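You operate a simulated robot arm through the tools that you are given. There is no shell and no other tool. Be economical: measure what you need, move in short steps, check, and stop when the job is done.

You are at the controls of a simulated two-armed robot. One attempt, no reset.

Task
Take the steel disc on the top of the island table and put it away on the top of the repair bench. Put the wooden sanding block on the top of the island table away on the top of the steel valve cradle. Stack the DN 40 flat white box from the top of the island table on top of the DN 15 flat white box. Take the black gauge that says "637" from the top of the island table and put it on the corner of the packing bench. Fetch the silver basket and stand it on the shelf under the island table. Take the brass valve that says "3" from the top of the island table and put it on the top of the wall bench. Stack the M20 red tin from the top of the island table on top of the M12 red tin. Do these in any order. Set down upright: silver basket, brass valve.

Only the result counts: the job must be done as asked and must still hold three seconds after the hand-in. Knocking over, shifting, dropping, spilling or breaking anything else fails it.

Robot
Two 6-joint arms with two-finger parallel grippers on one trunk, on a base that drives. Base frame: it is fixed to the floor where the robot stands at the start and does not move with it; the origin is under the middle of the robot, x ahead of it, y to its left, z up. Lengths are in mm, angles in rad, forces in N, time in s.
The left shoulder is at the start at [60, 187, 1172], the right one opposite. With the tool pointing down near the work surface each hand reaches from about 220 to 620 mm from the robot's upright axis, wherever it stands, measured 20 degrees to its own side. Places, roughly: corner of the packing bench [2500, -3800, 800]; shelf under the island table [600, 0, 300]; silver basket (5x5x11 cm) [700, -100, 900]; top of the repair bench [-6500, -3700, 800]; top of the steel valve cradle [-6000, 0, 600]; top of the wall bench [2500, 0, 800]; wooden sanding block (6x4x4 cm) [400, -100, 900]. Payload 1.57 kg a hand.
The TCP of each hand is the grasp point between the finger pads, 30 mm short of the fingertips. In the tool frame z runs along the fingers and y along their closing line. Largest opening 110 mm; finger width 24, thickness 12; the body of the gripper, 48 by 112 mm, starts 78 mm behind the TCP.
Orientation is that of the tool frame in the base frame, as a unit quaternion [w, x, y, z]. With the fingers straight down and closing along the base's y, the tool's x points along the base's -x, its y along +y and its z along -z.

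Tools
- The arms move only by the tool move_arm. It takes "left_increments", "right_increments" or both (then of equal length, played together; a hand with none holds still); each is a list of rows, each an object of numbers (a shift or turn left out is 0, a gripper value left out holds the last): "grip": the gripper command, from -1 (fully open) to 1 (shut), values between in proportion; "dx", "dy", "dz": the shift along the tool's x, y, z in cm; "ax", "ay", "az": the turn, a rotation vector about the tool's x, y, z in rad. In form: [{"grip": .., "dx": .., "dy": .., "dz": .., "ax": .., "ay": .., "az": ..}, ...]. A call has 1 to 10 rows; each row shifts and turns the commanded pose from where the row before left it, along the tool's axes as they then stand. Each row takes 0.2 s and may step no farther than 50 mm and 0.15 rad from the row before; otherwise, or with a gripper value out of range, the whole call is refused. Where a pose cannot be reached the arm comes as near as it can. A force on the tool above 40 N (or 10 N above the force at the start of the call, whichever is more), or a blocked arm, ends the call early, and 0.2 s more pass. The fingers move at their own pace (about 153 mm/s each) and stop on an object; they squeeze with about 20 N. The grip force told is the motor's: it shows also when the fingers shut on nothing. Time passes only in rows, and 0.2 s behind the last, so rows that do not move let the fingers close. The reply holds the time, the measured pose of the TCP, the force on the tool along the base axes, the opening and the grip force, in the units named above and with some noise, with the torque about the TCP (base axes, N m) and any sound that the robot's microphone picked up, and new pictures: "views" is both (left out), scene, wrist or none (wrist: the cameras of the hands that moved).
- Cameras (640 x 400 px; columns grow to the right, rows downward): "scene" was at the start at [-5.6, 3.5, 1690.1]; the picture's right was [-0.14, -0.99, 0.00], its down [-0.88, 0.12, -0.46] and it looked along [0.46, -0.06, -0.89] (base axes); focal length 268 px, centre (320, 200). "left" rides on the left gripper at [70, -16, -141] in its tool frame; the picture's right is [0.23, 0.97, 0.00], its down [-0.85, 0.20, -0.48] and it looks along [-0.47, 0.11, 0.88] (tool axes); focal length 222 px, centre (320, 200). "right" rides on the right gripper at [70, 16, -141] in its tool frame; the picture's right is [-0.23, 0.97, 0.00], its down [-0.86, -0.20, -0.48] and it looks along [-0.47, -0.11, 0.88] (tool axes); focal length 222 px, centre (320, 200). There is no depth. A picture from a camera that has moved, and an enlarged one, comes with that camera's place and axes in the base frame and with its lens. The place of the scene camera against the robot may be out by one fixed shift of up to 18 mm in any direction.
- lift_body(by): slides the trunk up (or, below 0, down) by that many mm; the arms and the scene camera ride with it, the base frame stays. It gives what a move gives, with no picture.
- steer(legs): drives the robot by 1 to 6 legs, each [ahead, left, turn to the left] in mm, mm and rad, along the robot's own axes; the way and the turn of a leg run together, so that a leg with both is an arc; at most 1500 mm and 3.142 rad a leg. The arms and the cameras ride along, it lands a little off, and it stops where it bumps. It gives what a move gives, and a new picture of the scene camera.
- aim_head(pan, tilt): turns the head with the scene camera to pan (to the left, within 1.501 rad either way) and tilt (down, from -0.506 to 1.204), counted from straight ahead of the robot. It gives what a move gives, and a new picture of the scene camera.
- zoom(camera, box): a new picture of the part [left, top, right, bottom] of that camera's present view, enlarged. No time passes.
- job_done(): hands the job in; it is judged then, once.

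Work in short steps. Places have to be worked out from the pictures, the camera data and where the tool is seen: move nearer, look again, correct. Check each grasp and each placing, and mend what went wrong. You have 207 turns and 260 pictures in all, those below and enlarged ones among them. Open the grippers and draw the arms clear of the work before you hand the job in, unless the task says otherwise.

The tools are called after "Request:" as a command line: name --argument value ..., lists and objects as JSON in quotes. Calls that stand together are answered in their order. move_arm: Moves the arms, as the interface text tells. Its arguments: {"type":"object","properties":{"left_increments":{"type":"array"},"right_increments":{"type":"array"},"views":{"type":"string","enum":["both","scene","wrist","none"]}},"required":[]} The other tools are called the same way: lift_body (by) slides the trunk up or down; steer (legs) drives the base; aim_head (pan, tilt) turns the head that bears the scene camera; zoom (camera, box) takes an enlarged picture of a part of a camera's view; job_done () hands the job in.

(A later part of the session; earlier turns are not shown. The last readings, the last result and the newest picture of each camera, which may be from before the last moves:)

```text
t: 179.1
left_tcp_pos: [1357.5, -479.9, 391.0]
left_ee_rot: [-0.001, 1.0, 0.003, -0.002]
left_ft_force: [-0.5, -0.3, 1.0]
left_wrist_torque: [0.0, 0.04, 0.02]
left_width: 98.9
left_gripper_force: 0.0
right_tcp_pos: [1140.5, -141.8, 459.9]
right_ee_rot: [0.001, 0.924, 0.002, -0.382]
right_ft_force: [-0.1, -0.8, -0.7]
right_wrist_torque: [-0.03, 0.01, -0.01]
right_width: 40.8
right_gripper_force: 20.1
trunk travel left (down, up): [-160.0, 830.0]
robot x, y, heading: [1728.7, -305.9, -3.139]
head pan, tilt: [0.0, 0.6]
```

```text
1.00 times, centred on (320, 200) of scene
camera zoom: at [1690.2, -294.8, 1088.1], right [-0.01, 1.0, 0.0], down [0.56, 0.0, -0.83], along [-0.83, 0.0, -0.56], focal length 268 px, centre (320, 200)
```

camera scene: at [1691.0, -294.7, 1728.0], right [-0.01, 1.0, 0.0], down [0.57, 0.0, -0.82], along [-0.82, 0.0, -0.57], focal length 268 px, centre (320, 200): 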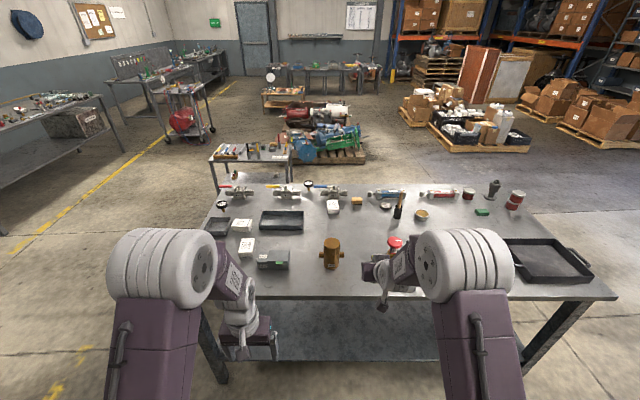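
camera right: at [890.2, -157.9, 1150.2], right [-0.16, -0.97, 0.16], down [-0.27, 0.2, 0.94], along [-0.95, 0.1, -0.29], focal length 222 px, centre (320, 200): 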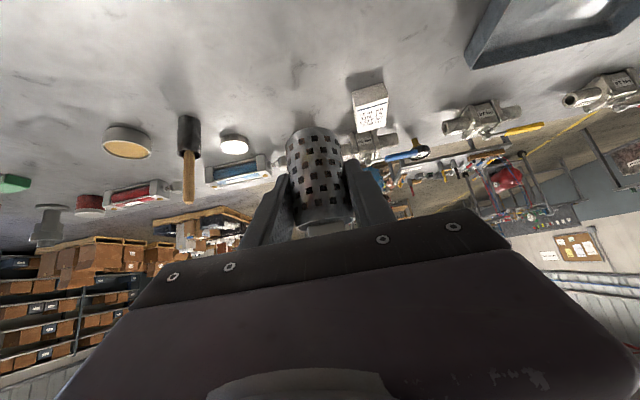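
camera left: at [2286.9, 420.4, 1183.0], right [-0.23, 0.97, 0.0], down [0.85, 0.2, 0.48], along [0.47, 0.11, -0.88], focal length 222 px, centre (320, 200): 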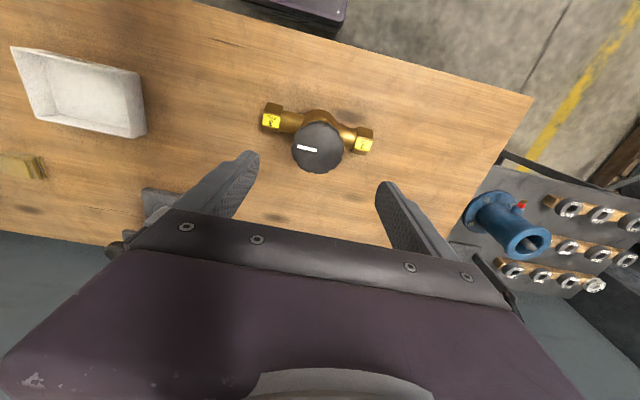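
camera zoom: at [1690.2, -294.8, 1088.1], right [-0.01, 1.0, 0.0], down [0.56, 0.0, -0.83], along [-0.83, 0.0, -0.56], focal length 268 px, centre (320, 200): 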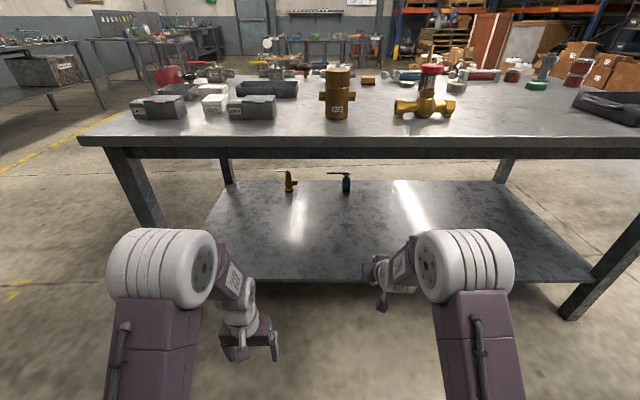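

Shelf is clear (surface z≈280). Drive ahead 210 so the basket is over the shelf, under the table top.

Request:
steer --legs '[[210, 0, 0]]'

Request:
lift_body --by -110

Request:
zoom --camera "right" --box '[0, 0, 640, 400]'

```text
t: 180.8
left_tcp_pos: [1155.5, -480.6, 390.4]
left_ee_rot: [0.0, 1.0, 0.003, -0.001]
left_ft_force: [-0.6, -0.3, -0.6]
left_wrist_torque: [-0.01, 0.01, -0.02]
left_width: 98.8
left_gripper_force: 0.0
right_tcp_pos: [939.1, -142.0, 457.9]
right_ee_rot: [0.001, 0.924, 0.002, -0.383]
right_ft_force: [-0.4, 0.3, -1.2]
right_wrist_torque: [-0.03, -0.01, 0.0]
right_width: 40.8
right_gripper_force: 20.0
trunk travel left (down, up): [-160.0, 830.0]
robot x, y, heading: [1524.9, -308.8, -3.134]
head pan, tilt: [0.0, 0.6]
camera scene: at [1486.9, -295.9, 1088.0], right [-0.01, 1.0, 0.0], down [0.57, 0.0, -0.82], along [-0.82, 0.0, -0.57], focal length 268 px, centre (320, 200)
```

scene: 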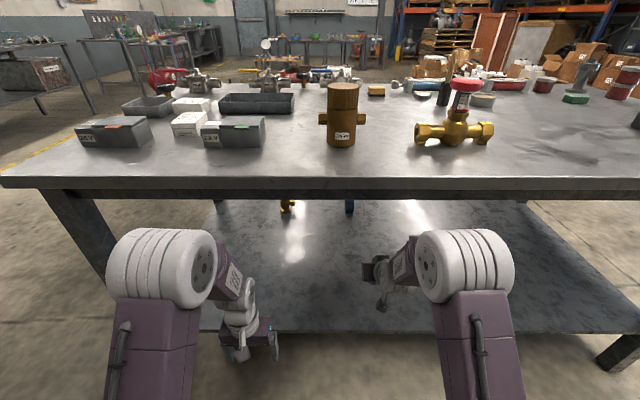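

```text
t: 182.2
left_tcp_pos: [1154.4, -481.0, 280.8]
left_ee_rot: [-0.001, 1.0, 0.002, -0.001]
left_ft_force: [0.0, 0.6, 0.0]
left_wrist_torque: [0.01, 0.01, -0.02]
left_width: 99.1
left_gripper_force: 0.1
right_tcp_pos: [939.2, -141.7, 348.6]
right_ee_rot: [0.001, 0.924, 0.003, -0.383]
right_ft_force: [0.2, 0.2, 0.0]
right_wrist_torque: [0.0, -0.02, -0.01]
right_width: 40.5
right_gripper_force: 20.2
trunk travel left (down, up): [-50.0, 940.0]
robot x, y, heading: [1524.4, -306.4, -3.135]
head pan, tilt: [0.0, 0.6]
```

```text
1.00 times, centred on (320, 200) of right
camera zoom: at [1088.5, -158.0, 399.3], right [-0.15, -0.97, 0.16], down [-0.27, 0.2, 0.94], along [-0.95, 0.1, -0.29], focal length 222 px, centre (320, 200)
```

zoom: 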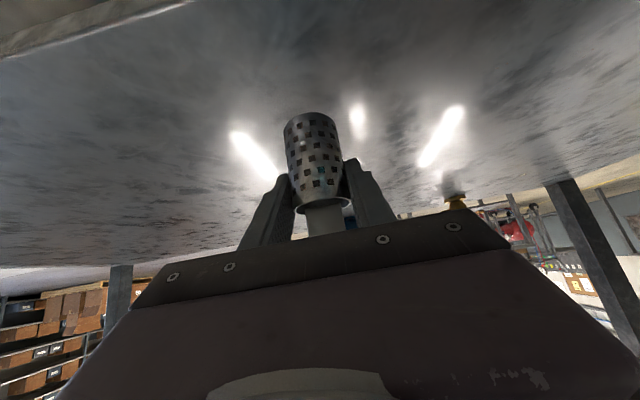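

The basket is creeping down slightly in the grip; set it down now in small steps.

Request:
move_arm --right_increments '[{"dx": 0.35, "dz": 0.35}, {"dx": 0.25, "dz": 0.25}, {"dx": 0.25, "dz": 0.25}, {"dx": 0.25, "dz": 0.25}, {"dx": 0.25, "dz": 0.25}, {"dx": 0.25, "dz": 0.25}]' --views "wrist"

```text
t: 183.6
left_tcp_pos: [1154.1, -480.8, 278.8]
left_ee_rot: [0.001, 1.0, 0.002, -0.002]
left_ft_force: [0.2, -0.2, -1.2]
left_wrist_torque: [-0.01, -0.02, -0.01]
left_width: 98.7
left_gripper_force: 0.0
right_tcp_pos: [937.8, -140.2, 326.0]
right_ee_rot: [0.002, 0.924, 0.003, -0.383]
right_ft_force: [-0.2, -0.7, 0.2]
right_wrist_torque: [0.04, 0.04, 0.01]
right_width: 40.6
right_gripper_force: 19.5
trunk travel left (down, up): [-50.0, 940.0]
robot x, y, heading: [1525.3, -306.9, -3.131]
head pan, tilt: [0.0, 0.6]
camera right: at [1087.7, -157.1, 377.2], right [-0.15, -0.97, 0.16], down [-0.27, 0.2, 0.94], along [-0.95, 0.1, -0.29], focal length 222 px, centre (320, 200)
```

right: 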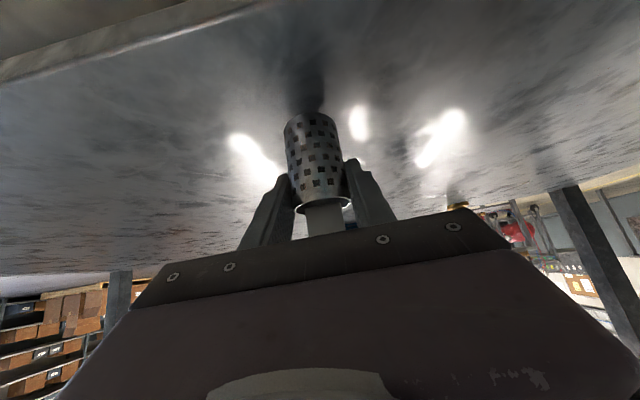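

Request:
move_arm --right_increments '[{"dx": 0.2, "dz": 0.2}, {"dx": 0.2, "dz": 0.2}, {"dx": 0.2, "dz": 0.2}]' --views "wrist"

```text
t: 184.4
left_tcp_pos: [1154.6, -481.9, 280.1]
left_ee_rot: [0.0, 1.0, 0.003, -0.003]
left_ft_force: [0.0, 0.2, 0.5]
left_wrist_torque: [0.02, 0.02, 0.0]
left_width: 98.8
left_gripper_force: 0.0
right_tcp_pos: [938.6, -140.9, 316.9]
right_ee_rot: [0.002, 0.924, 0.004, -0.382]
right_ft_force: [-0.8, 0.9, -0.2]
right_wrist_torque: [0.01, 0.01, 0.01]
right_width: 41.0
right_gripper_force: 20.2
trunk travel left (down, up): [-50.0, 940.0]
robot x, y, heading: [1523.3, -309.8, -3.139]
head pan, tilt: [0.0, 0.6]
camera right: at [1087.8, -157.6, 367.5], right [-0.15, -0.97, 0.16], down [-0.27, 0.2, 0.94], along [-0.95, 0.1, -0.29], focal length 222 px, centre (320, 200)
```

right: 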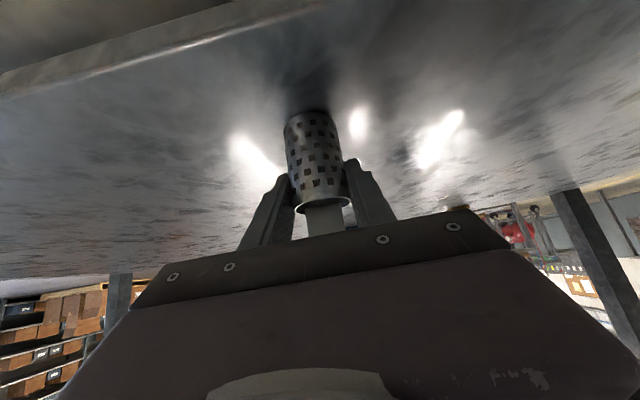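

Request:
move_arm --right_increments '[{"dx": 0.25, "dz": 0.25}, {"dx": 0.25, "dz": 0.25}, {"dx": 0.25, "dz": 0.25}, {"dx": 0.25, "dz": 0.25}]' --views "wrist"

```text
t: 185.4
left_tcp_pos: [1155.9, -481.0, 281.0]
left_ee_rot: [0.001, 1.0, 0.002, -0.002]
left_ft_force: [-0.4, 0.0, -0.3]
left_wrist_torque: [-0.01, 0.03, 0.02]
left_width: 99.2
left_gripper_force: 0.1
right_tcp_pos: [938.4, -141.7, 303.5]
right_ee_rot: [0.0, 0.923, 0.003, -0.384]
right_ft_force: [-2.5, -2.4, 12.7]
right_wrist_torque: [-0.3, 0.12, 0.08]
right_width: 40.9
right_gripper_force: 19.8
trunk travel left (down, up): [-50.0, 940.0]
robot x, y, heading: [1525.0, -307.2, -3.132]
head pan, tilt: [0.0, 0.6]
camera right: at [1088.4, -158.2, 354.6], right [-0.15, -0.97, 0.16], down [-0.27, 0.2, 0.94], along [-0.95, 0.1, -0.29], focal length 222 px, centre (320, 200)
```

right: 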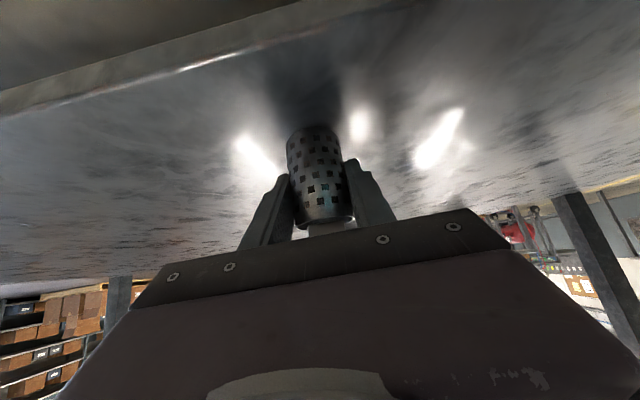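

Contact (12.7 N). Release slowly.

Request:
move_arm --right_increments '[{"grip": 0.2}, {"grip": 0.0}, {"grip": -0.4}, {"grip": -0.9}, {}]' --views "wrist"

```text
t: 186.6
left_tcp_pos: [1155.0, -480.1, 281.1]
left_ee_rot: [0.0, 1.0, 0.003, -0.002]
left_ft_force: [-1.3, -0.2, 0.2]
left_wrist_torque: [0.03, 0.03, -0.03]
left_width: 98.9
left_gripper_force: 0.0
right_tcp_pos: [939.7, -143.0, 302.1]
right_ee_rot: [0.001, 0.924, 0.003, -0.382]
right_ft_force: [0.8, -0.8, -0.7]
right_wrist_torque: [0.01, -0.03, 0.03]
right_width: 104.2
right_gripper_force: 0.0
trunk travel left (down, up): [-50.0, 940.0]
robot x, y, heading: [1525.1, -308.2, -3.139]
head pan, tilt: [0.0, 0.6]
camera right: at [1088.4, -158.0, 353.8], right [-0.15, -0.97, 0.16], down [-0.27, 0.2, 0.94], along [-0.95, 0.1, -0.29], focal length 222 px, centre (320, 200)
```

right: 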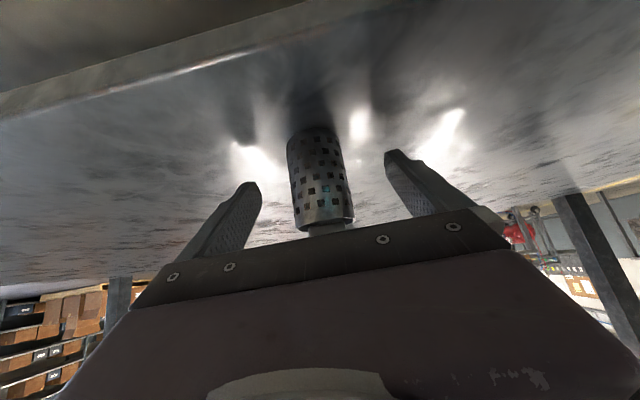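

Basket stands. Withdraw along the tool, then back the base out.

Request:
move_arm --right_increments '[{"dz": -3}, {"dz": -4}, {"dz": -4}]' --views "wrist"

Request:
steer --legs '[[-270, 0, 0]]'

Request:
zoom --camera "scene" --box '[300, 180, 420, 290]'

```text
t: 187.4
left_tcp_pos: [1154.4, -480.9, 280.5]
left_ee_rot: [0.0, 1.0, 0.003, -0.002]
left_ft_force: [-0.8, 0.4, 0.0]
left_wrist_torque: [-0.03, 0.02, 0.0]
left_width: 98.8
left_gripper_force: 0.0
right_tcp_pos: [1012.4, -144.5, 378.2]
right_ee_rot: [0.0, 0.924, 0.002, -0.383]
right_ft_force: [0.3, 0.9, 0.5]
right_wrist_torque: [-0.02, -0.01, 0.01]
right_width: 104.2
right_gripper_force: 0.1
trunk travel left (down, up): [-50.0, 940.0]
robot x, y, heading: [1523.0, -306.5, -3.143]
head pan, tilt: [0.0, 0.6]
camera right: at [1162.9, -159.5, 429.3], right [-0.15, -0.97, 0.16], down [-0.27, 0.2, 0.94], along [-0.95, 0.1, -0.29], focal length 222 px, centre (320, 200)
```

right: 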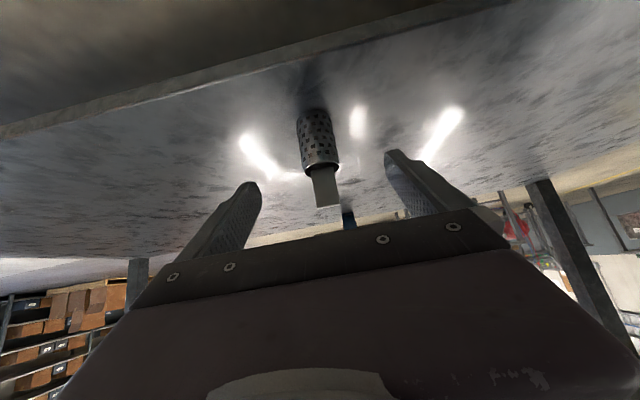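

```text
t: 189.3
left_tcp_pos: [1427.2, -481.9, 280.4]
left_ee_rot: [0.0, 1.0, 0.008, -0.002]
left_ft_force: [0.5, 0.2, -0.7]
left_wrist_torque: [0.0, 0.02, -0.01]
left_width: 99.0
left_gripper_force: 0.1
right_tcp_pos: [1280.9, -145.6, 378.4]
right_ee_rot: [0.003, 0.924, 0.007, -0.382]
right_ft_force: [-0.1, -0.4, -0.4]
right_wrist_torque: [0.01, 0.04, 0.0]
right_width: 104.3
right_gripper_force: 0.0
trunk travel left (down, up): [-50.0, 940.0]
robot x, y, heading: [1794.1, -306.6, -3.118]
head pan, tilt: [0.0, 0.6]
camera scene: at [1757.3, -293.3, 978.0], right [-0.02, 1.0, 0.0], down [0.56, 0.01, -0.82], along [-0.82, -0.01, -0.57], focal length 268 px, centre (320, 200)
```

scene: 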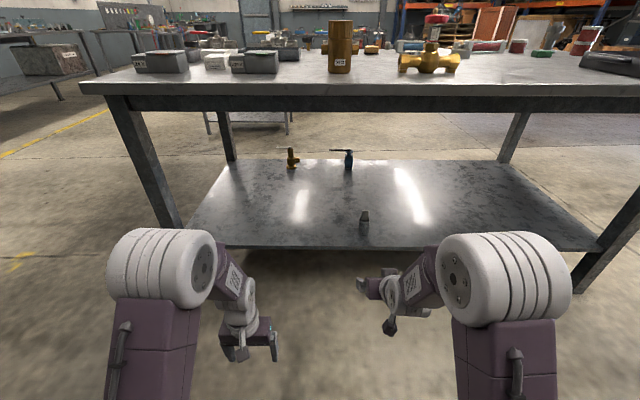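

```text
3.64 times, centred on (360, 235) of scene
camera zoom: at [1757.3, -293.3, 978.0], right [-0.02, 1.0, 0.0], down [0.56, 0.01, -0.82], along [-0.82, -0.01, -0.57], focal length 975 px, centre (174, 73)
```

zoom: 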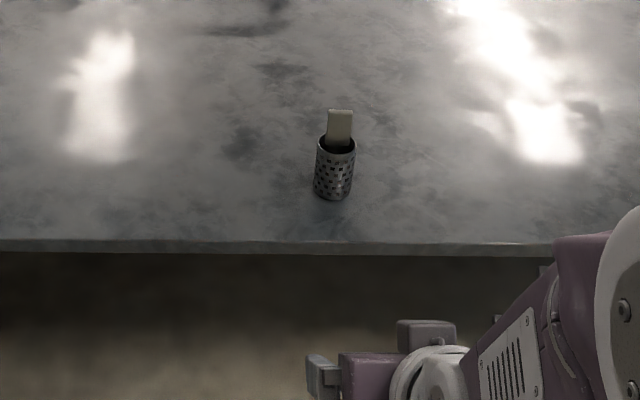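

Basket stands upright on the shelf. Raise the trunk again and straighten the right tool; then go for the DN 40 box with the left hand.

Request:
lift_body --by 400

Request:
lift_body --by 400

Request:
move_arm --right_increments '[{"ay": 0.14, "dz": -2}, {"ay": 0.14, "dz": -2}, {"ay": 0.14, "dz": -2}, {"ay": 0.14, "dz": -2}, {"ay": 0.14, "dz": -2}, {"ay": 0.085}, {"dz": -2}]' --views "none"

Request:
steer --legs '[[0, 145, -0.02], [480, 0, 0]]'

```text
t: 193.1
left_tcp_pos: [1426.6, -481.0, 680.1]
left_ee_rot: [0.0, 1.0, 0.008, -0.003]
left_ft_force: [0.8, 0.5, 0.8]
left_wrist_torque: [0.02, -0.01, -0.01]
left_width: 99.3
left_gripper_force: 0.0
right_tcp_pos: [1282.4, -144.7, 778.7]
right_ee_rot: [0.003, 0.924, 0.007, -0.383]
right_ft_force: [-0.1, -0.1, 0.3]
right_wrist_torque: [-0.02, -0.02, 0.0]
right_width: 104.4
right_gripper_force: 0.0
trunk travel left (down, up): [-450.0, 540.0]
robot x, y, heading: [1795.9, -305.8, -3.125]
head pan, tilt: [0.0, 0.6]
```

```text
t: 196.9
left_tcp_pos: [1426.6, -481.3, 1081.2]
left_ee_rot: [0.0, 1.0, 0.008, -0.002]
left_ft_force: [-0.6, -1.0, 0.0]
left_wrist_torque: [-0.01, -0.01, -0.01]
left_width: 98.9
left_gripper_force: 0.0
right_tcp_pos: [1281.8, -146.6, 1176.9]
right_ee_rot: [0.003, 0.924, 0.007, -0.382]
right_ft_force: [-0.6, 0.3, -0.4]
right_wrist_torque: [0.03, -0.01, -0.04]
right_width: 104.3
right_gripper_force: 0.0
trunk travel left (down, up): [-850.0, 140.0]
robot x, y, heading: [1792.6, -307.0, -3.126]
head pan, tilt: [0.0, 0.6]
```

```text
t: 198.5
left_tcp_pos: [1426.7, -481.2, 1080.9]
left_ee_rot: [0.0, 1.0, 0.007, -0.003]
left_ft_force: [0.4, 0.2, 0.9]
left_wrist_torque: [0.02, 0.01, -0.02]
left_width: 99.0
left_gripper_force: 0.1
right_tcp_pos: [1328.9, -145.1, 1285.9]
right_ee_rot: [0.0, 1.0, 0.007, 0.0]
right_ft_force: [-0.9, -0.3, -0.5]
right_wrist_torque: [-0.01, 0.0, -0.01]
right_width: 104.6
right_gripper_force: 0.1
trunk travel left (down, up): [-850.0, 140.0]
robot x, y, heading: [1792.6, -301.4, -3.125]
head pan, tilt: [0.0, 0.6]
```

```text
t: 202.3
left_tcp_pos: [947.3, -607.7, 1080.5]
left_ee_rot: [0.0, 1.0, -0.007, -0.003]
left_ft_force: [-0.9, -0.2, 0.3]
left_wrist_torque: [-0.02, 0.05, -0.04]
left_width: 99.1
left_gripper_force: 0.0
right_tcp_pos: [859.0, -269.2, 1286.4]
right_ee_rot: [0.0, 1.0, -0.006, 0.0]
right_ft_force: [0.5, -0.6, 0.1]
right_wrist_torque: [-0.01, 0.02, -0.02]
right_width: 104.6
right_gripper_force: 0.0
trunk travel left (down, up): [-850.0, 140.0]
robot x, y, heading: [1321.0, -439.6, 3.128]
head pan, tilt: [0.0, 0.6]
camera scene: at [1283.8, -429.4, 1778.1], right [0.01, 1.0, 0.0], down [0.56, -0.01, -0.83], along [-0.83, 0.01, -0.56], focal length 268 px, centre (320, 200)
```

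scene: 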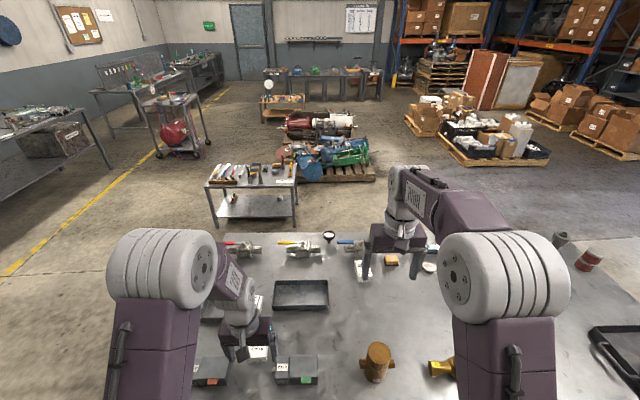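

Request:
move_arm --left_increments '[{"dx": -4, "dy": 1}, {"dx": -4, "dy": 1}]' --views "wrist"

```text
t: 202.9
left_tcp_pos: [862.1, -629.8, 1079.7]
left_ee_rot: [0.0, 1.0, -0.007, -0.002]
left_ft_force: [0.2, -0.8, 0.1]
left_wrist_torque: [0.01, 0.01, 0.0]
left_width: 99.3
left_gripper_force: 0.0
right_tcp_pos: [857.5, -269.2, 1284.2]
right_ee_rot: [-0.001, 1.0, -0.006, 0.0]
right_ft_force: [-0.7, -0.4, 0.3]
right_wrist_torque: [0.02, -0.02, -0.01]
right_width: 104.6
right_gripper_force: 0.0
trunk travel left (down, up): [-850.0, 140.0]
robot x, y, heading: [1319.6, -438.8, 3.126]
head pan, tilt: [0.0, 0.6]
camera left: at [932.1, -615.1, 1222.1], right [0.21, -0.98, 0.0], down [-0.86, -0.19, 0.48], along [-0.47, -0.1, -0.88], focal length 222 px, centre (320, 200)
```

left: 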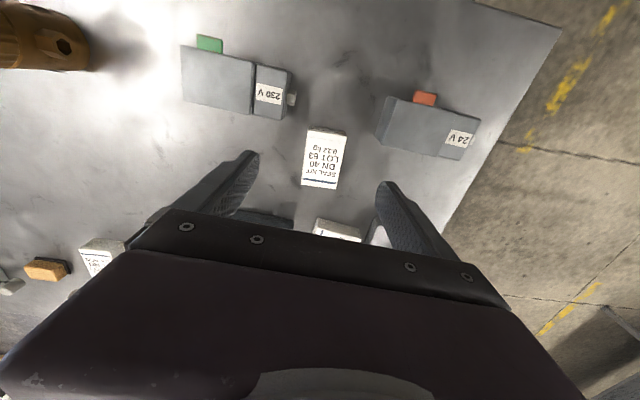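

DN 40 box at ≈(822,-643), long side along x. Descend over it, check once.

Request:
move_arm --left_increments '[{"dx": -3.9, "dy": 1.3, "grip": -1}, {"dz": 4.8}, {"dz": 4.8}]' --views "wrist"

```text
t: 203.7
left_tcp_pos: [826.1, -642.5, 984.8]
left_ee_rot: [0.0, 1.0, -0.006, -0.002]
left_ft_force: [0.1, 0.1, -1.5]
left_wrist_torque: [0.0, 0.0, -0.01]
left_width: 109.7
left_gripper_force: 0.1
right_tcp_pos: [858.1, -269.3, 1284.7]
right_ee_rot: [0.0, 1.0, -0.006, 0.0]
right_ft_force: [1.0, -0.3, -0.7]
right_wrist_torque: [0.03, -0.03, -0.03]
right_width: 104.4
right_gripper_force: 0.1
trunk travel left (down, up): [-850.0, 140.0]
robot x, y, heading: [1317.0, -438.4, 3.127]
head pan, tilt: [0.0, 0.6]
camera left: at [896.1, -628.1, 1125.6], right [0.21, -0.98, 0.0], down [-0.86, -0.19, 0.48], along [-0.47, -0.1, -0.88], focal length 222 px, centre (320, 200)
```

left: 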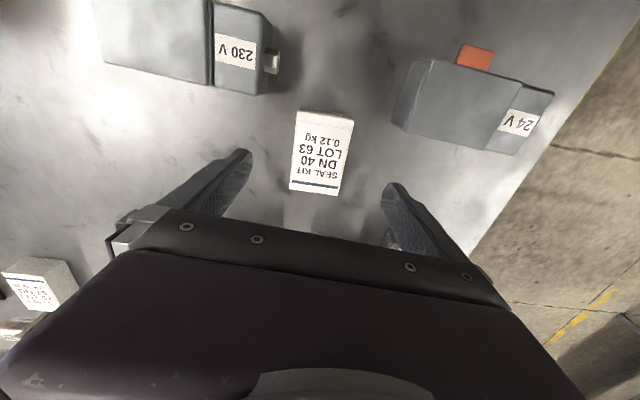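

Request:
move_arm --left_increments '[{"dy": 0.25, "dz": 4.8}, {"dz": 3.5}, {"dz": 1.5}, {"grip": 1}, {"grip": 1}, {"grip": 1}]' --views "wrist"

```text
t: 205.1
left_tcp_pos: [826.1, -646.0, 887.2]
left_ee_rot: [0.0, 1.0, -0.006, -0.002]
left_ft_force: [0.6, -0.9, 1.0]
left_wrist_torque: [-0.04, 0.1, 0.02]
left_width: 59.6
left_gripper_force: 19.4
right_tcp_pos: [858.9, -269.0, 1284.4]
right_ee_rot: [0.0, 1.0, -0.007, 0.0]
right_ft_force: [0.0, -0.5, 0.4]
right_wrist_torque: [0.0, -0.01, 0.01]
right_width: 104.7
right_gripper_force: 0.1
trunk travel left (down, up): [-850.0, 140.0]
robot x, y, heading: [1318.8, -442.7, 3.129]
head pan, tilt: [0.0, 0.6]
camera left: at [895.8, -630.7, 1028.4], right [0.21, -0.98, 0.0], down [-0.86, -0.19, 0.48], along [-0.47, -0.1, -0.88], focal length 222 px, centre (320, 200)
```

left: 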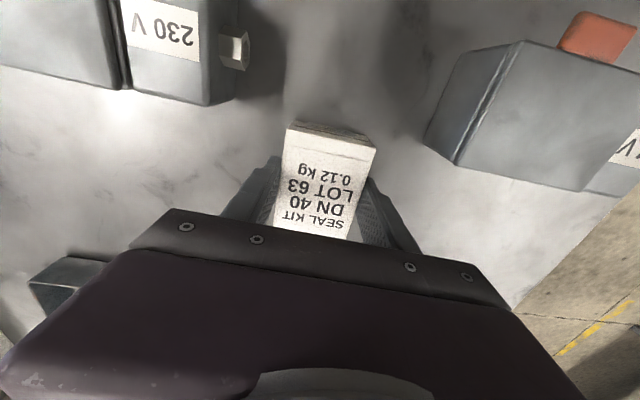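

Gripped (59.6). Lift, and drive around the right end of the table to the near side.

Request:
move_arm --left_increments '[{"dz": -1}, {"dz": -5}, {"dz": -5}, {"dz": -5}, {"dz": -4, "dx": 2}, {"dx": 4}]' --views "wrist"

Request:
steer --legs '[[-200, 0, 0.012], [0, 1020, 0], [1500, 0, 0], [20, 0, 0], [0, 0, 1.57], [0, 0, 1.57]]'

```text
t: 206.5
left_tcp_pos: [888.9, -640.7, 1088.8]
left_ee_rot: [0.0, 1.0, -0.007, -0.004]
left_ft_force: [0.0, -1.2, -1.1]
left_wrist_torque: [0.0, 0.01, 0.02]
left_width: 59.6
left_gripper_force: 19.9
right_tcp_pos: [859.5, -269.8, 1285.8]
right_ee_rot: [0.0, 1.0, -0.007, -0.001]
right_ft_force: [0.1, 0.5, 0.1]
right_wrist_torque: [-0.02, 0.03, 0.01]
right_width: 104.5
right_gripper_force: 0.1
trunk travel left (down, up): [-850.0, 140.0]
robot x, y, heading: [1319.7, -441.7, 3.127]
head pan, tilt: [0.0, 0.6]
camera left: at [958.5, -626.5, 1230.7], right [0.21, -0.98, 0.0], down [-0.85, -0.19, 0.48], along [-0.47, -0.1, -0.88], focal length 222 px, centre (320, 200)
```

left: 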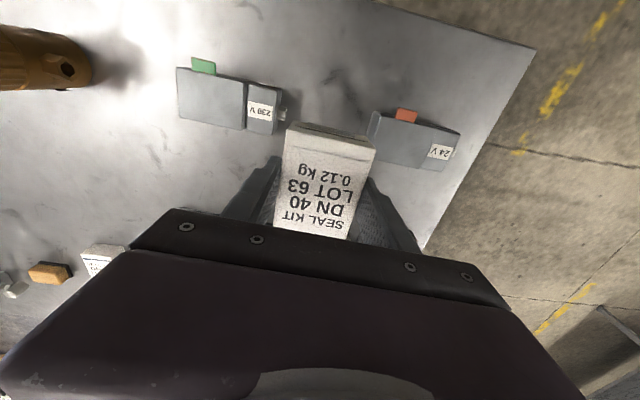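

```text
t: 228.2
left_tcp_pos: [414.6, -1310.2, 1088.6]
left_ee_rot: [0.002, -0.002, 1.0, 0.0]
left_ft_force: [-0.2, 0.5, -1.2]
left_wrist_torque: [-0.02, 0.0, -0.02]
left_width: 59.5
left_gripper_force: 20.2
right_tcp_pos: [451.8, -1682.1, 1284.4]
right_ee_rot: [0.0, -0.002, 1.0, -0.001]
right_ft_force: [0.4, 0.1, 0.2]
right_wrist_torque: [0.01, 0.03, 0.02]
right_width: 104.8
right_gripper_force: 0.0
trunk travel left (down, up): [-850.0, 140.0]
robot x, y, heading: [-15.3, -1517.8, 0.003]
head pan, tilt: [0.0, 0.6]
camera scene: at [6.5, -1504.3, 1778.0], right [0.0, -1.0, 0.0], down [-0.57, 0.0, -0.82], along [0.82, 0.0, -0.57], focal length 268 px, centre (320, 200)
```

scene: 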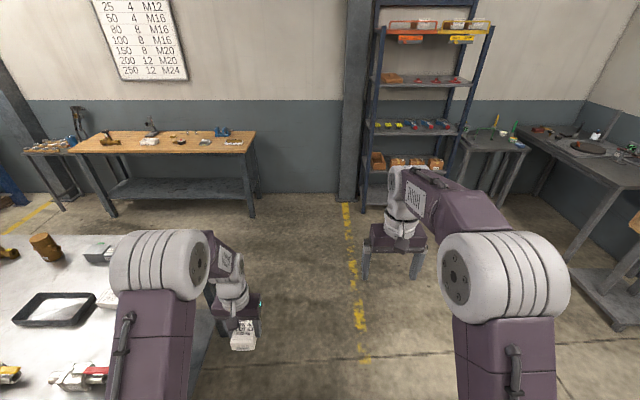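

Request:
steer --legs '[[0, 1075, 0]]'

Request:
aim_head --pan 0.1 --tilt 1.0

Request:
zoom --camera "left" --box '[0, 0, 640, 400]'

```text
t: 233.8
left_tcp_pos: [393.2, -216.3, 1088.6]
left_ee_rot: [0.002, -0.015, 1.0, 0.0]
left_ft_force: [-0.2, -0.4, -1.3]
left_wrist_torque: [-0.02, 0.04, 0.02]
left_width: 59.7
left_gripper_force: 19.3
right_tcp_pos: [437.6, -588.4, 1285.0]
right_ee_rot: [0.001, -0.014, 1.0, 0.0]
right_ft_force: [-0.8, 0.2, 0.2]
right_wrist_torque: [-0.01, 0.0, -0.04]
right_width: 104.4
right_gripper_force: 0.0
trunk travel left (down, up): [-850.0, 140.0]
robot x, y, heading: [-30.3, -431.0, 0.033]
head pan, tilt: [0.0, 0.6]
camera scene: at [-11.3, -421.1, 1778.0], right [0.03, -1.0, 0.0], down [-0.56, -0.02, -0.82], along [0.82, 0.02, -0.57], focal length 268 px, centre (320, 200)
```

scene: 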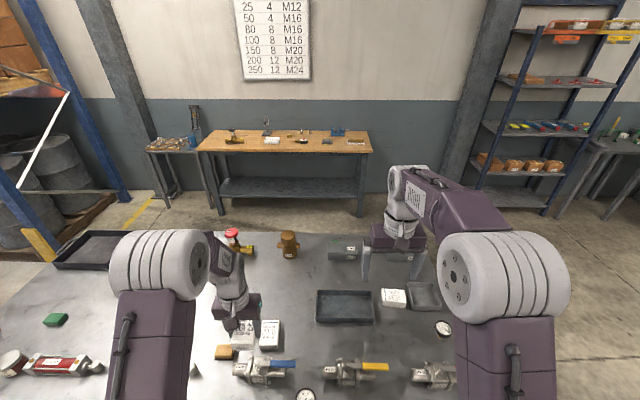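

```text
t: 234.7
left_tcp_pos: [392.3, -216.4, 1088.1]
left_ee_rot: [0.002, -0.014, 1.0, 0.001]
left_ft_force: [-0.4, -0.8, -0.5]
left_wrist_torque: [-0.02, 0.02, 0.02]
left_width: 59.6
left_gripper_force: 19.7
right_tcp_pos: [438.2, -587.2, 1285.5]
right_ee_rot: [0.0, -0.015, 1.0, 0.001]
right_ft_force: [0.4, 0.4, 0.4]
right_wrist_torque: [0.01, -0.02, 0.0]
right_width: 104.5
right_gripper_force: 0.0
trunk travel left (down, up): [-850.0, 140.0]
robot x, y, heading: [-31.3, -429.8, 0.027]
head pan, tilt: [0.099, 1.0]
camera scene: at [-30.5, -413.3, 1746.1], right [0.13, -0.99, 0.0], down [-0.83, -0.11, -0.54], along [0.54, 0.07, -0.84], focal length 268 px, centre (320, 200)
```

scene: 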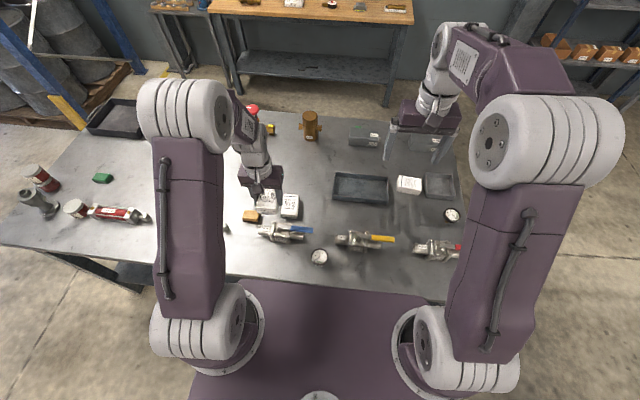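

```text
1.00 times, centred on (320, 200) of left
camera zoom: at [321.9, -235.4, 1229.7], right [-0.26, 0.97, 0.0], down [0.85, 0.22, 0.48], along [0.47, 0.12, -0.88], focal length 222 px, centre (320, 200)
```

zoom: 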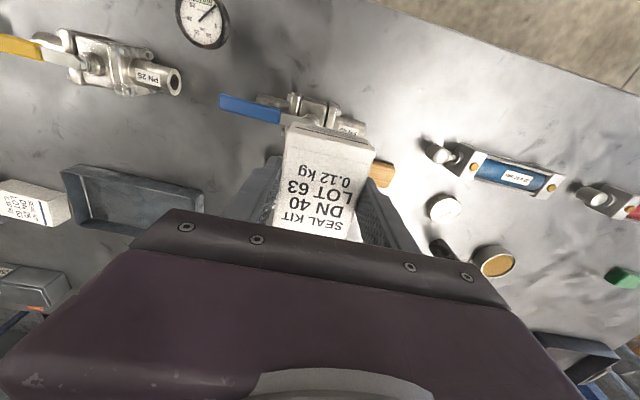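

From earlier wrist views DN 15 is at ≈(494,-245), top z≈885, same orientation. Move DN 40 above it, stop ~5 cm above and check.

Request:
move_arm --left_increments '[{"dx": -3.4, "dy": -1.07, "dz": 2}, {"dx": -3.4, "dy": -1.07, "dz": 2}, {"dx": -3.4, "dy": -1.07, "dz": 2}, {"dz": 3}, {"dz": 1.5}]' --views "both"

Request:
zoom --camera "scene" --box '[240, 160, 340, 250]'

```text
t: 235.9
left_tcp_pos: [496.7, -246.0, 982.4]
left_ee_rot: [0.003, -0.014, 1.0, 0.0]
left_ft_force: [-0.3, -0.4, -1.9]
left_wrist_torque: [0.0, 0.0, -0.05]
left_width: 59.6
left_gripper_force: 19.8
right_tcp_pos: [437.6, -586.4, 1284.6]
right_ee_rot: [0.0, -0.016, 1.0, 0.0]
right_ft_force: [-0.2, -1.1, 0.1]
right_wrist_torque: [0.0, -0.03, -0.01]
right_width: 104.5
right_gripper_force: 0.1
trunk travel left (down, up): [-850.0, 140.0]
robot x, y, heading: [-28.3, -436.9, 0.032]
head pan, tilt: [0.099, 1.0]
camera scene: at [-30.1, -413.3, 1746.0], right [0.13, -0.99, 0.0], down [-0.83, -0.11, -0.54], along [0.54, 0.07, -0.84], focal length 268 px, centre (320, 200)
camera left: at [425.3, -265.4, 1124.1], right [-0.26, 0.97, 0.0], down [0.85, 0.22, 0.48], along [0.47, 0.12, -0.88], focal length 222 px, centre (320, 200)
```

scene: 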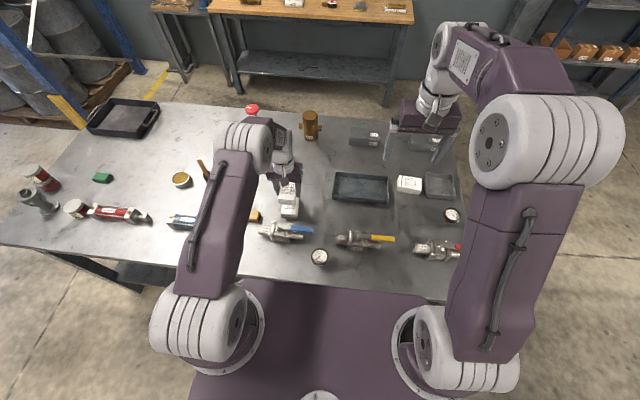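
left: 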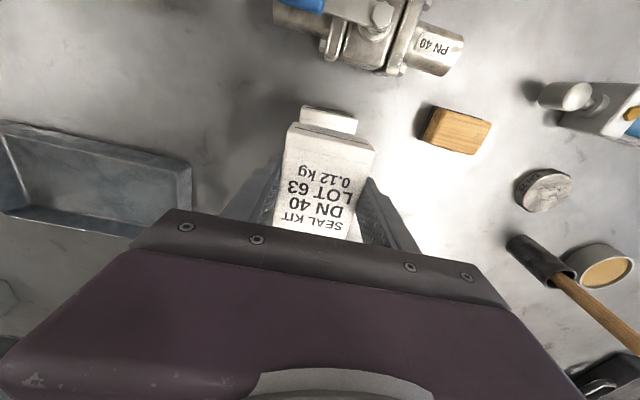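

```text
4.44 times, centred on (290, 205) of scene
camera zoom: at [-30.1, -413.3, 1746.0], right [0.13, -0.99, 0.0], down [-0.83, -0.11, -0.54], along [0.54, 0.07, -0.84], focal length 1192 px, centre (453, 178)
```

zoom: 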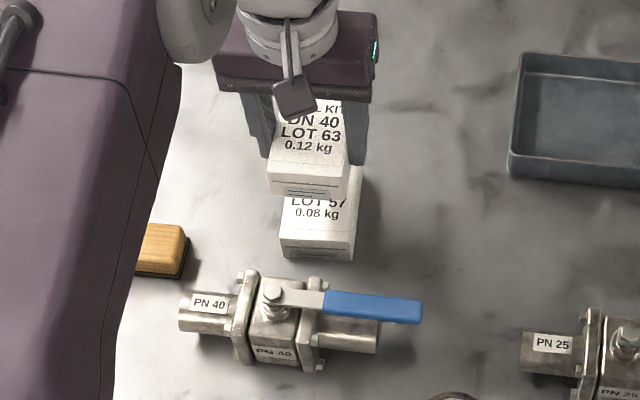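

Offsets are within ~2 mm; I rotate 0.05 rad to match and lower until contact.

Request:
move_arm --left_increments '[{"dy": 0.2, "dz": 3, "az": -0.05}, {"dz": 1.5}, {"dz": 0.5}, {"dz": 0.4}, {"dz": 0.3}, {"dz": 0.3}, {"dz": 0.3}]' --views "wrist"

```text
t: 237.5
left_tcp_pos: [496.1, -244.7, 921.6]
left_ee_rot: [0.005, -0.039, 0.999, 0.0]
left_ft_force: [1.0, 1.0, 9.8]
left_wrist_torque: [0.16, 0.07, 0.0]
left_width: 59.8
left_gripper_force: 20.8
right_tcp_pos: [436.2, -586.7, 1285.0]
right_ee_rot: [0.001, -0.014, 1.0, 0.0]
right_ft_force: [0.3, 0.6, 0.3]
right_wrist_torque: [-0.03, -0.02, -0.01]
right_width: 104.7
right_gripper_force: 0.0
trunk travel left (down, up): [-850.0, 140.0]
robot x, y, heading: [-34.0, -432.0, 0.025]
head pan, tilt: [0.099, 1.0]
camera left: at [426.2, -266.8, 1063.0], right [-0.3, 0.95, 0.0], down [0.83, 0.27, 0.49], along [0.46, 0.15, -0.87], focal length 222 px, centre (320, 200)
```

left: 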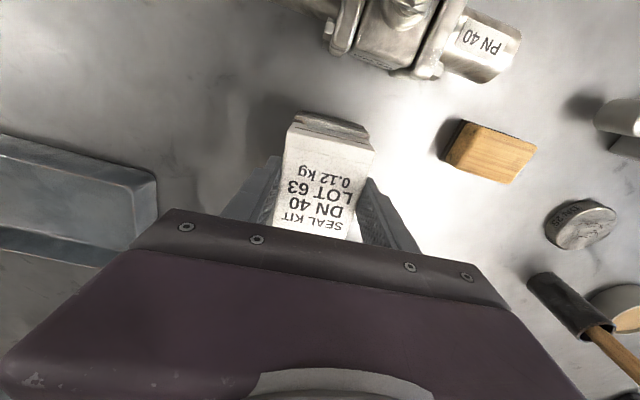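

Contact at the expected height. Release and rise.

Request:
move_arm --left_increments '[{"grip": 0.2}, {"grip": -0.2}, {"grip": -0.5}, {}, {"dz": -3}, {"dz": -5}, {"dz": -5}, {"dx": 4, "dz": -2, "az": 0.05}]' --views "wrist"

Request:
zoom --camera "scene" --box '[240, 160, 340, 250]'

```text
t: 239.3
left_tcp_pos: [454.4, -250.0, 1068.1]
left_ee_rot: [0.003, -0.014, 1.0, 0.0]
left_ft_force: [-0.9, -0.3, 0.5]
left_wrist_torque: [-0.03, 0.0, -0.04]
left_width: 82.5
left_gripper_force: 0.0
right_tcp_pos: [435.2, -587.2, 1285.6]
right_ee_rot: [0.001, -0.015, 1.0, 0.0]
right_ft_force: [0.4, -0.7, 0.5]
right_wrist_torque: [-0.04, 0.01, 0.01]
right_width: 104.6
right_gripper_force: 0.1
trunk travel left (down, up): [-850.0, 140.0]
robot x, y, heading: [-31.5, -435.9, 0.031]
head pan, tilt: [0.099, 1.0]
camera left: at [383.8, -269.7, 1208.8], right [-0.25, 0.97, 0.0], down [0.85, 0.22, 0.48], along [0.47, 0.12, -0.88], focal length 222 px, centre (320, 200)
```

left: 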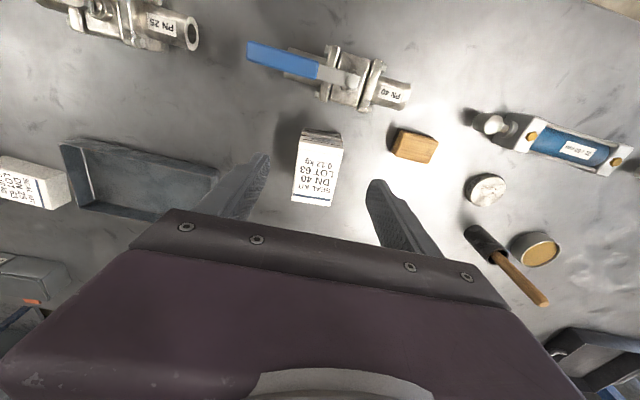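

```text
4.44 times, centred on (290, 205) of scene
camera zoom: at [-33.2, -414.2, 1746.0], right [0.13, -0.99, 0.0], down [-0.83, -0.11, -0.54], along [0.54, 0.07, -0.84], focal length 1192 px, centre (453, 178)
```

zoom: 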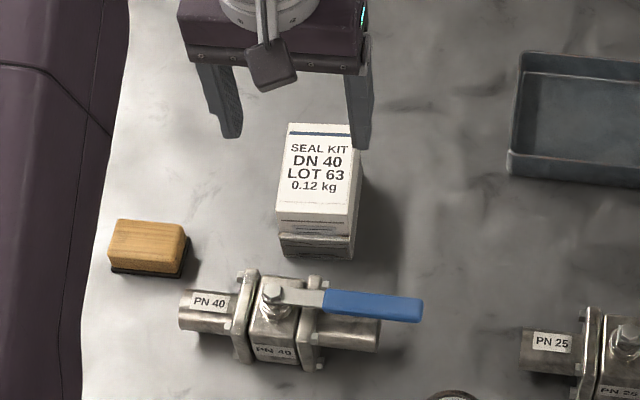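

DN 40 sits squarely on DN 15. Next the disc (≈(476,45)) with the left hand: strafe left 290.

Request:
steer --legs '[[0, 290, -0.03]]'

Request:
move_arm --left_increments '[{"dz": 3, "grip": -1}, {"dz": 3}]' --views "wrist"

```text
t: 241.3
left_tcp_pos: [455.7, 39.5, 1066.9]
left_ee_rot: [0.003, -0.002, 1.0, 0.001]
left_ft_force: [0.3, 0.8, -0.7]
left_wrist_torque: [0.02, -0.03, 0.0]
left_width: 82.5
left_gripper_force: 0.1
right_tcp_pos: [428.0, -297.8, 1284.2]
right_ee_rot: [0.0, -0.002, 1.0, 0.0]
right_ft_force: [0.2, -0.7, -0.2]
right_wrist_torque: [0.03, -0.01, 0.03]
right_width: 104.3
right_gripper_force: 0.1
trunk travel left (down, up): [-850.0, 140.0]
robot x, y, heading: [-37.6, -127.9, 0.007]
head pan, tilt: [0.099, 1.0]
camera scene: at [-35.5, -113.0, 1746.0], right [0.1, -0.99, 0.0], down [-0.84, -0.09, -0.54], along [0.54, 0.06, -0.84], focal length 268 px, centre (320, 200)
```

scene: 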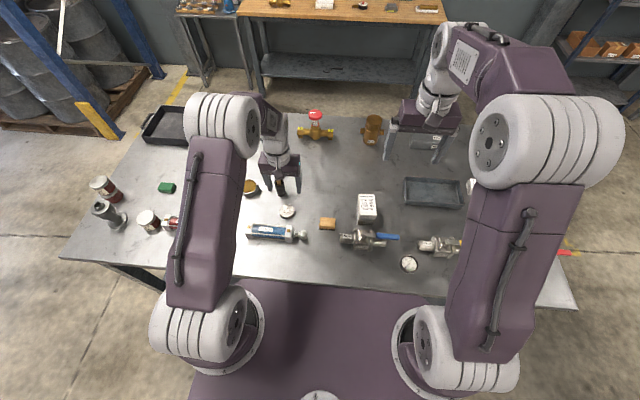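

```text
t: 241.9
left_tcp_pos: [458.5, 39.8, 1007.3]
left_ee_rot: [0.002, -0.002, 1.0, 0.0]
left_ft_force: [0.1, 0.1, -0.2]
left_wrist_torque: [0.0, 0.0, -0.01]
left_width: 110.0
left_gripper_force: 0.1
right_tcp_pos: [429.5, -296.2, 1284.7]
right_ee_rot: [0.0, -0.002, 1.0, 0.0]
right_ft_force: [0.7, -0.6, -0.8]
right_wrist_torque: [0.01, -0.01, 0.03]
right_width: 104.2
right_gripper_force: 0.1
trunk travel left (down, up): [-850.0, 140.0]
robot x, y, heading: [-36.7, -126.1, 0.001]
head pan, tilt: [0.099, 1.0]
camera left: at [388.6, 23.1, 1148.8], right [-0.23, 0.97, 0.0], down [0.85, 0.2, 0.48], along [0.47, 0.11, -0.88], focal length 222 px, centre (320, 200)
```

left: 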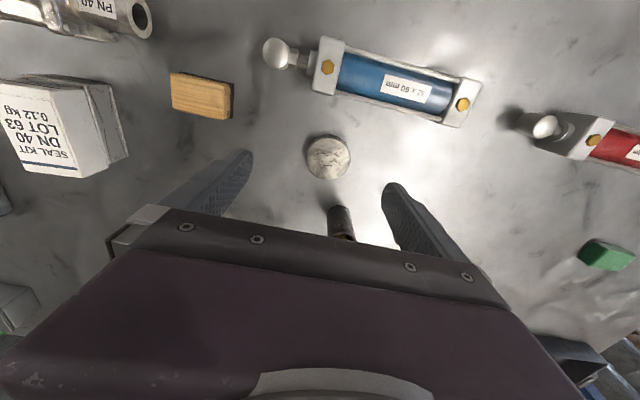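

Disc ≈(475,55). Brush cup is ~90 mm behind it, enough clearance. Go down to z≈925 and check.

Request:
move_arm --left_increments '[{"dx": -1.65, "dy": 1.5, "dz": 3}, {"dz": 3}, {"dz": 2.2}]' --views "wrist"

Request:
zoom --camera "scene" --box '[235, 140, 335, 240]'

```text
t: 242.7
left_tcp_pos: [474.4, 57.9, 925.7]
left_ee_rot: [0.002, -0.002, 1.0, -0.001]
left_ft_force: [0.5, -0.8, -0.5]
left_wrist_torque: [-0.02, 0.02, 0.0]
left_width: 110.1
left_gripper_force: 0.0
right_tcp_pos: [426.9, -296.0, 1284.8]
right_ee_rot: [0.001, -0.002, 1.0, 0.0]
right_ft_force: [-0.4, 0.8, 0.8]
right_wrist_torque: [0.01, -0.01, -0.02]
right_width: 104.5
right_gripper_force: 0.1
trunk travel left (down, up): [-850.0, 140.0]
robot x, y, heading: [-31.2, -128.5, 0.004]
head pan, tilt: [0.099, 1.0]
camera left: at [402.6, 40.0, 1066.5], right [-0.23, 0.97, 0.0], down [0.85, 0.2, 0.48], along [0.47, 0.11, -0.88], focal length 222 px, centre (320, 200)
```

left: 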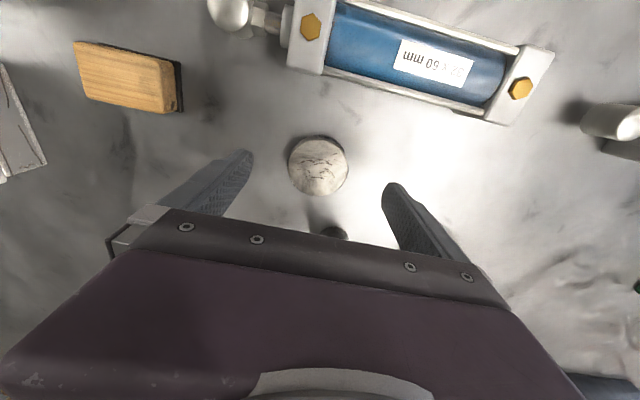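

```text
4.00 times, centred on (285, 190) of scene
camera zoom: at [-36.2, -110.2, 1746.1], right [0.1, -0.99, 0.0], down [-0.84, -0.09, -0.54], along [0.54, 0.06, -0.84], focal length 1072 px, centre (460, 240)
```

zoom: 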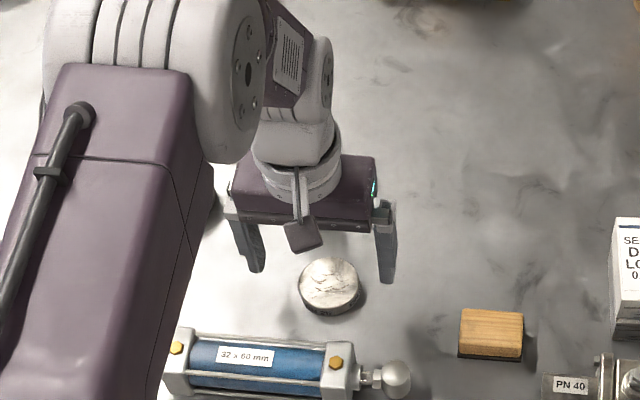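

Request:
move_arm --left_increments '[{"dx": 0.1, "dy": -0.35, "dz": 2.5}, {"dz": 1.7}, {"grip": 1}, {"grip": 1}, {"grip": 1}]' --views "wrist"

```text
t: 243.9
left_tcp_pos: [473.2, 53.7, 882.6]
left_ee_rot: [0.002, -0.003, 1.0, 0.001]
left_ft_force: [-0.3, 0.9, 0.1]
left_wrist_torque: [0.02, -0.1, 0.03]
left_width: 56.9
left_gripper_force: 19.8
right_tcp_pos: [428.5, -294.9, 1285.0]
right_ee_rot: [0.0, -0.003, 1.0, 0.0]
right_ft_force: [0.2, -0.5, 0.0]
right_wrist_torque: [0.02, -0.01, -0.01]
right_width: 104.5
right_gripper_force: 0.0
trunk travel left (down, up): [-850.0, 140.0]
robot x, y, heading: [-35.9, -128.3, 0.001]
head pan, tilt: [0.099, 1.0]
camera left: at [401.8, 36.5, 1024.8], right [-0.23, 0.97, 0.0], down [0.85, 0.2, 0.48], along [0.47, 0.11, -0.88], focal length 222 px, centre (320, 200)
```

left: 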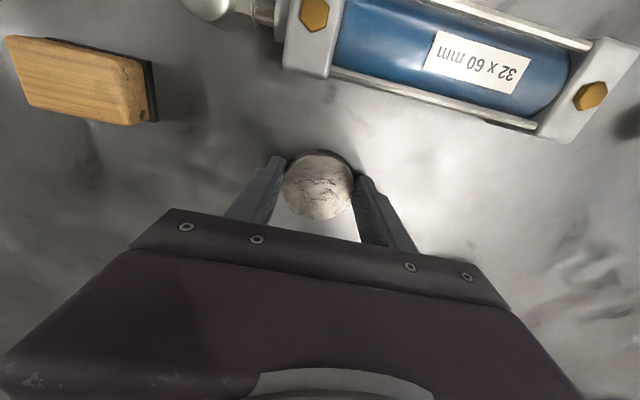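

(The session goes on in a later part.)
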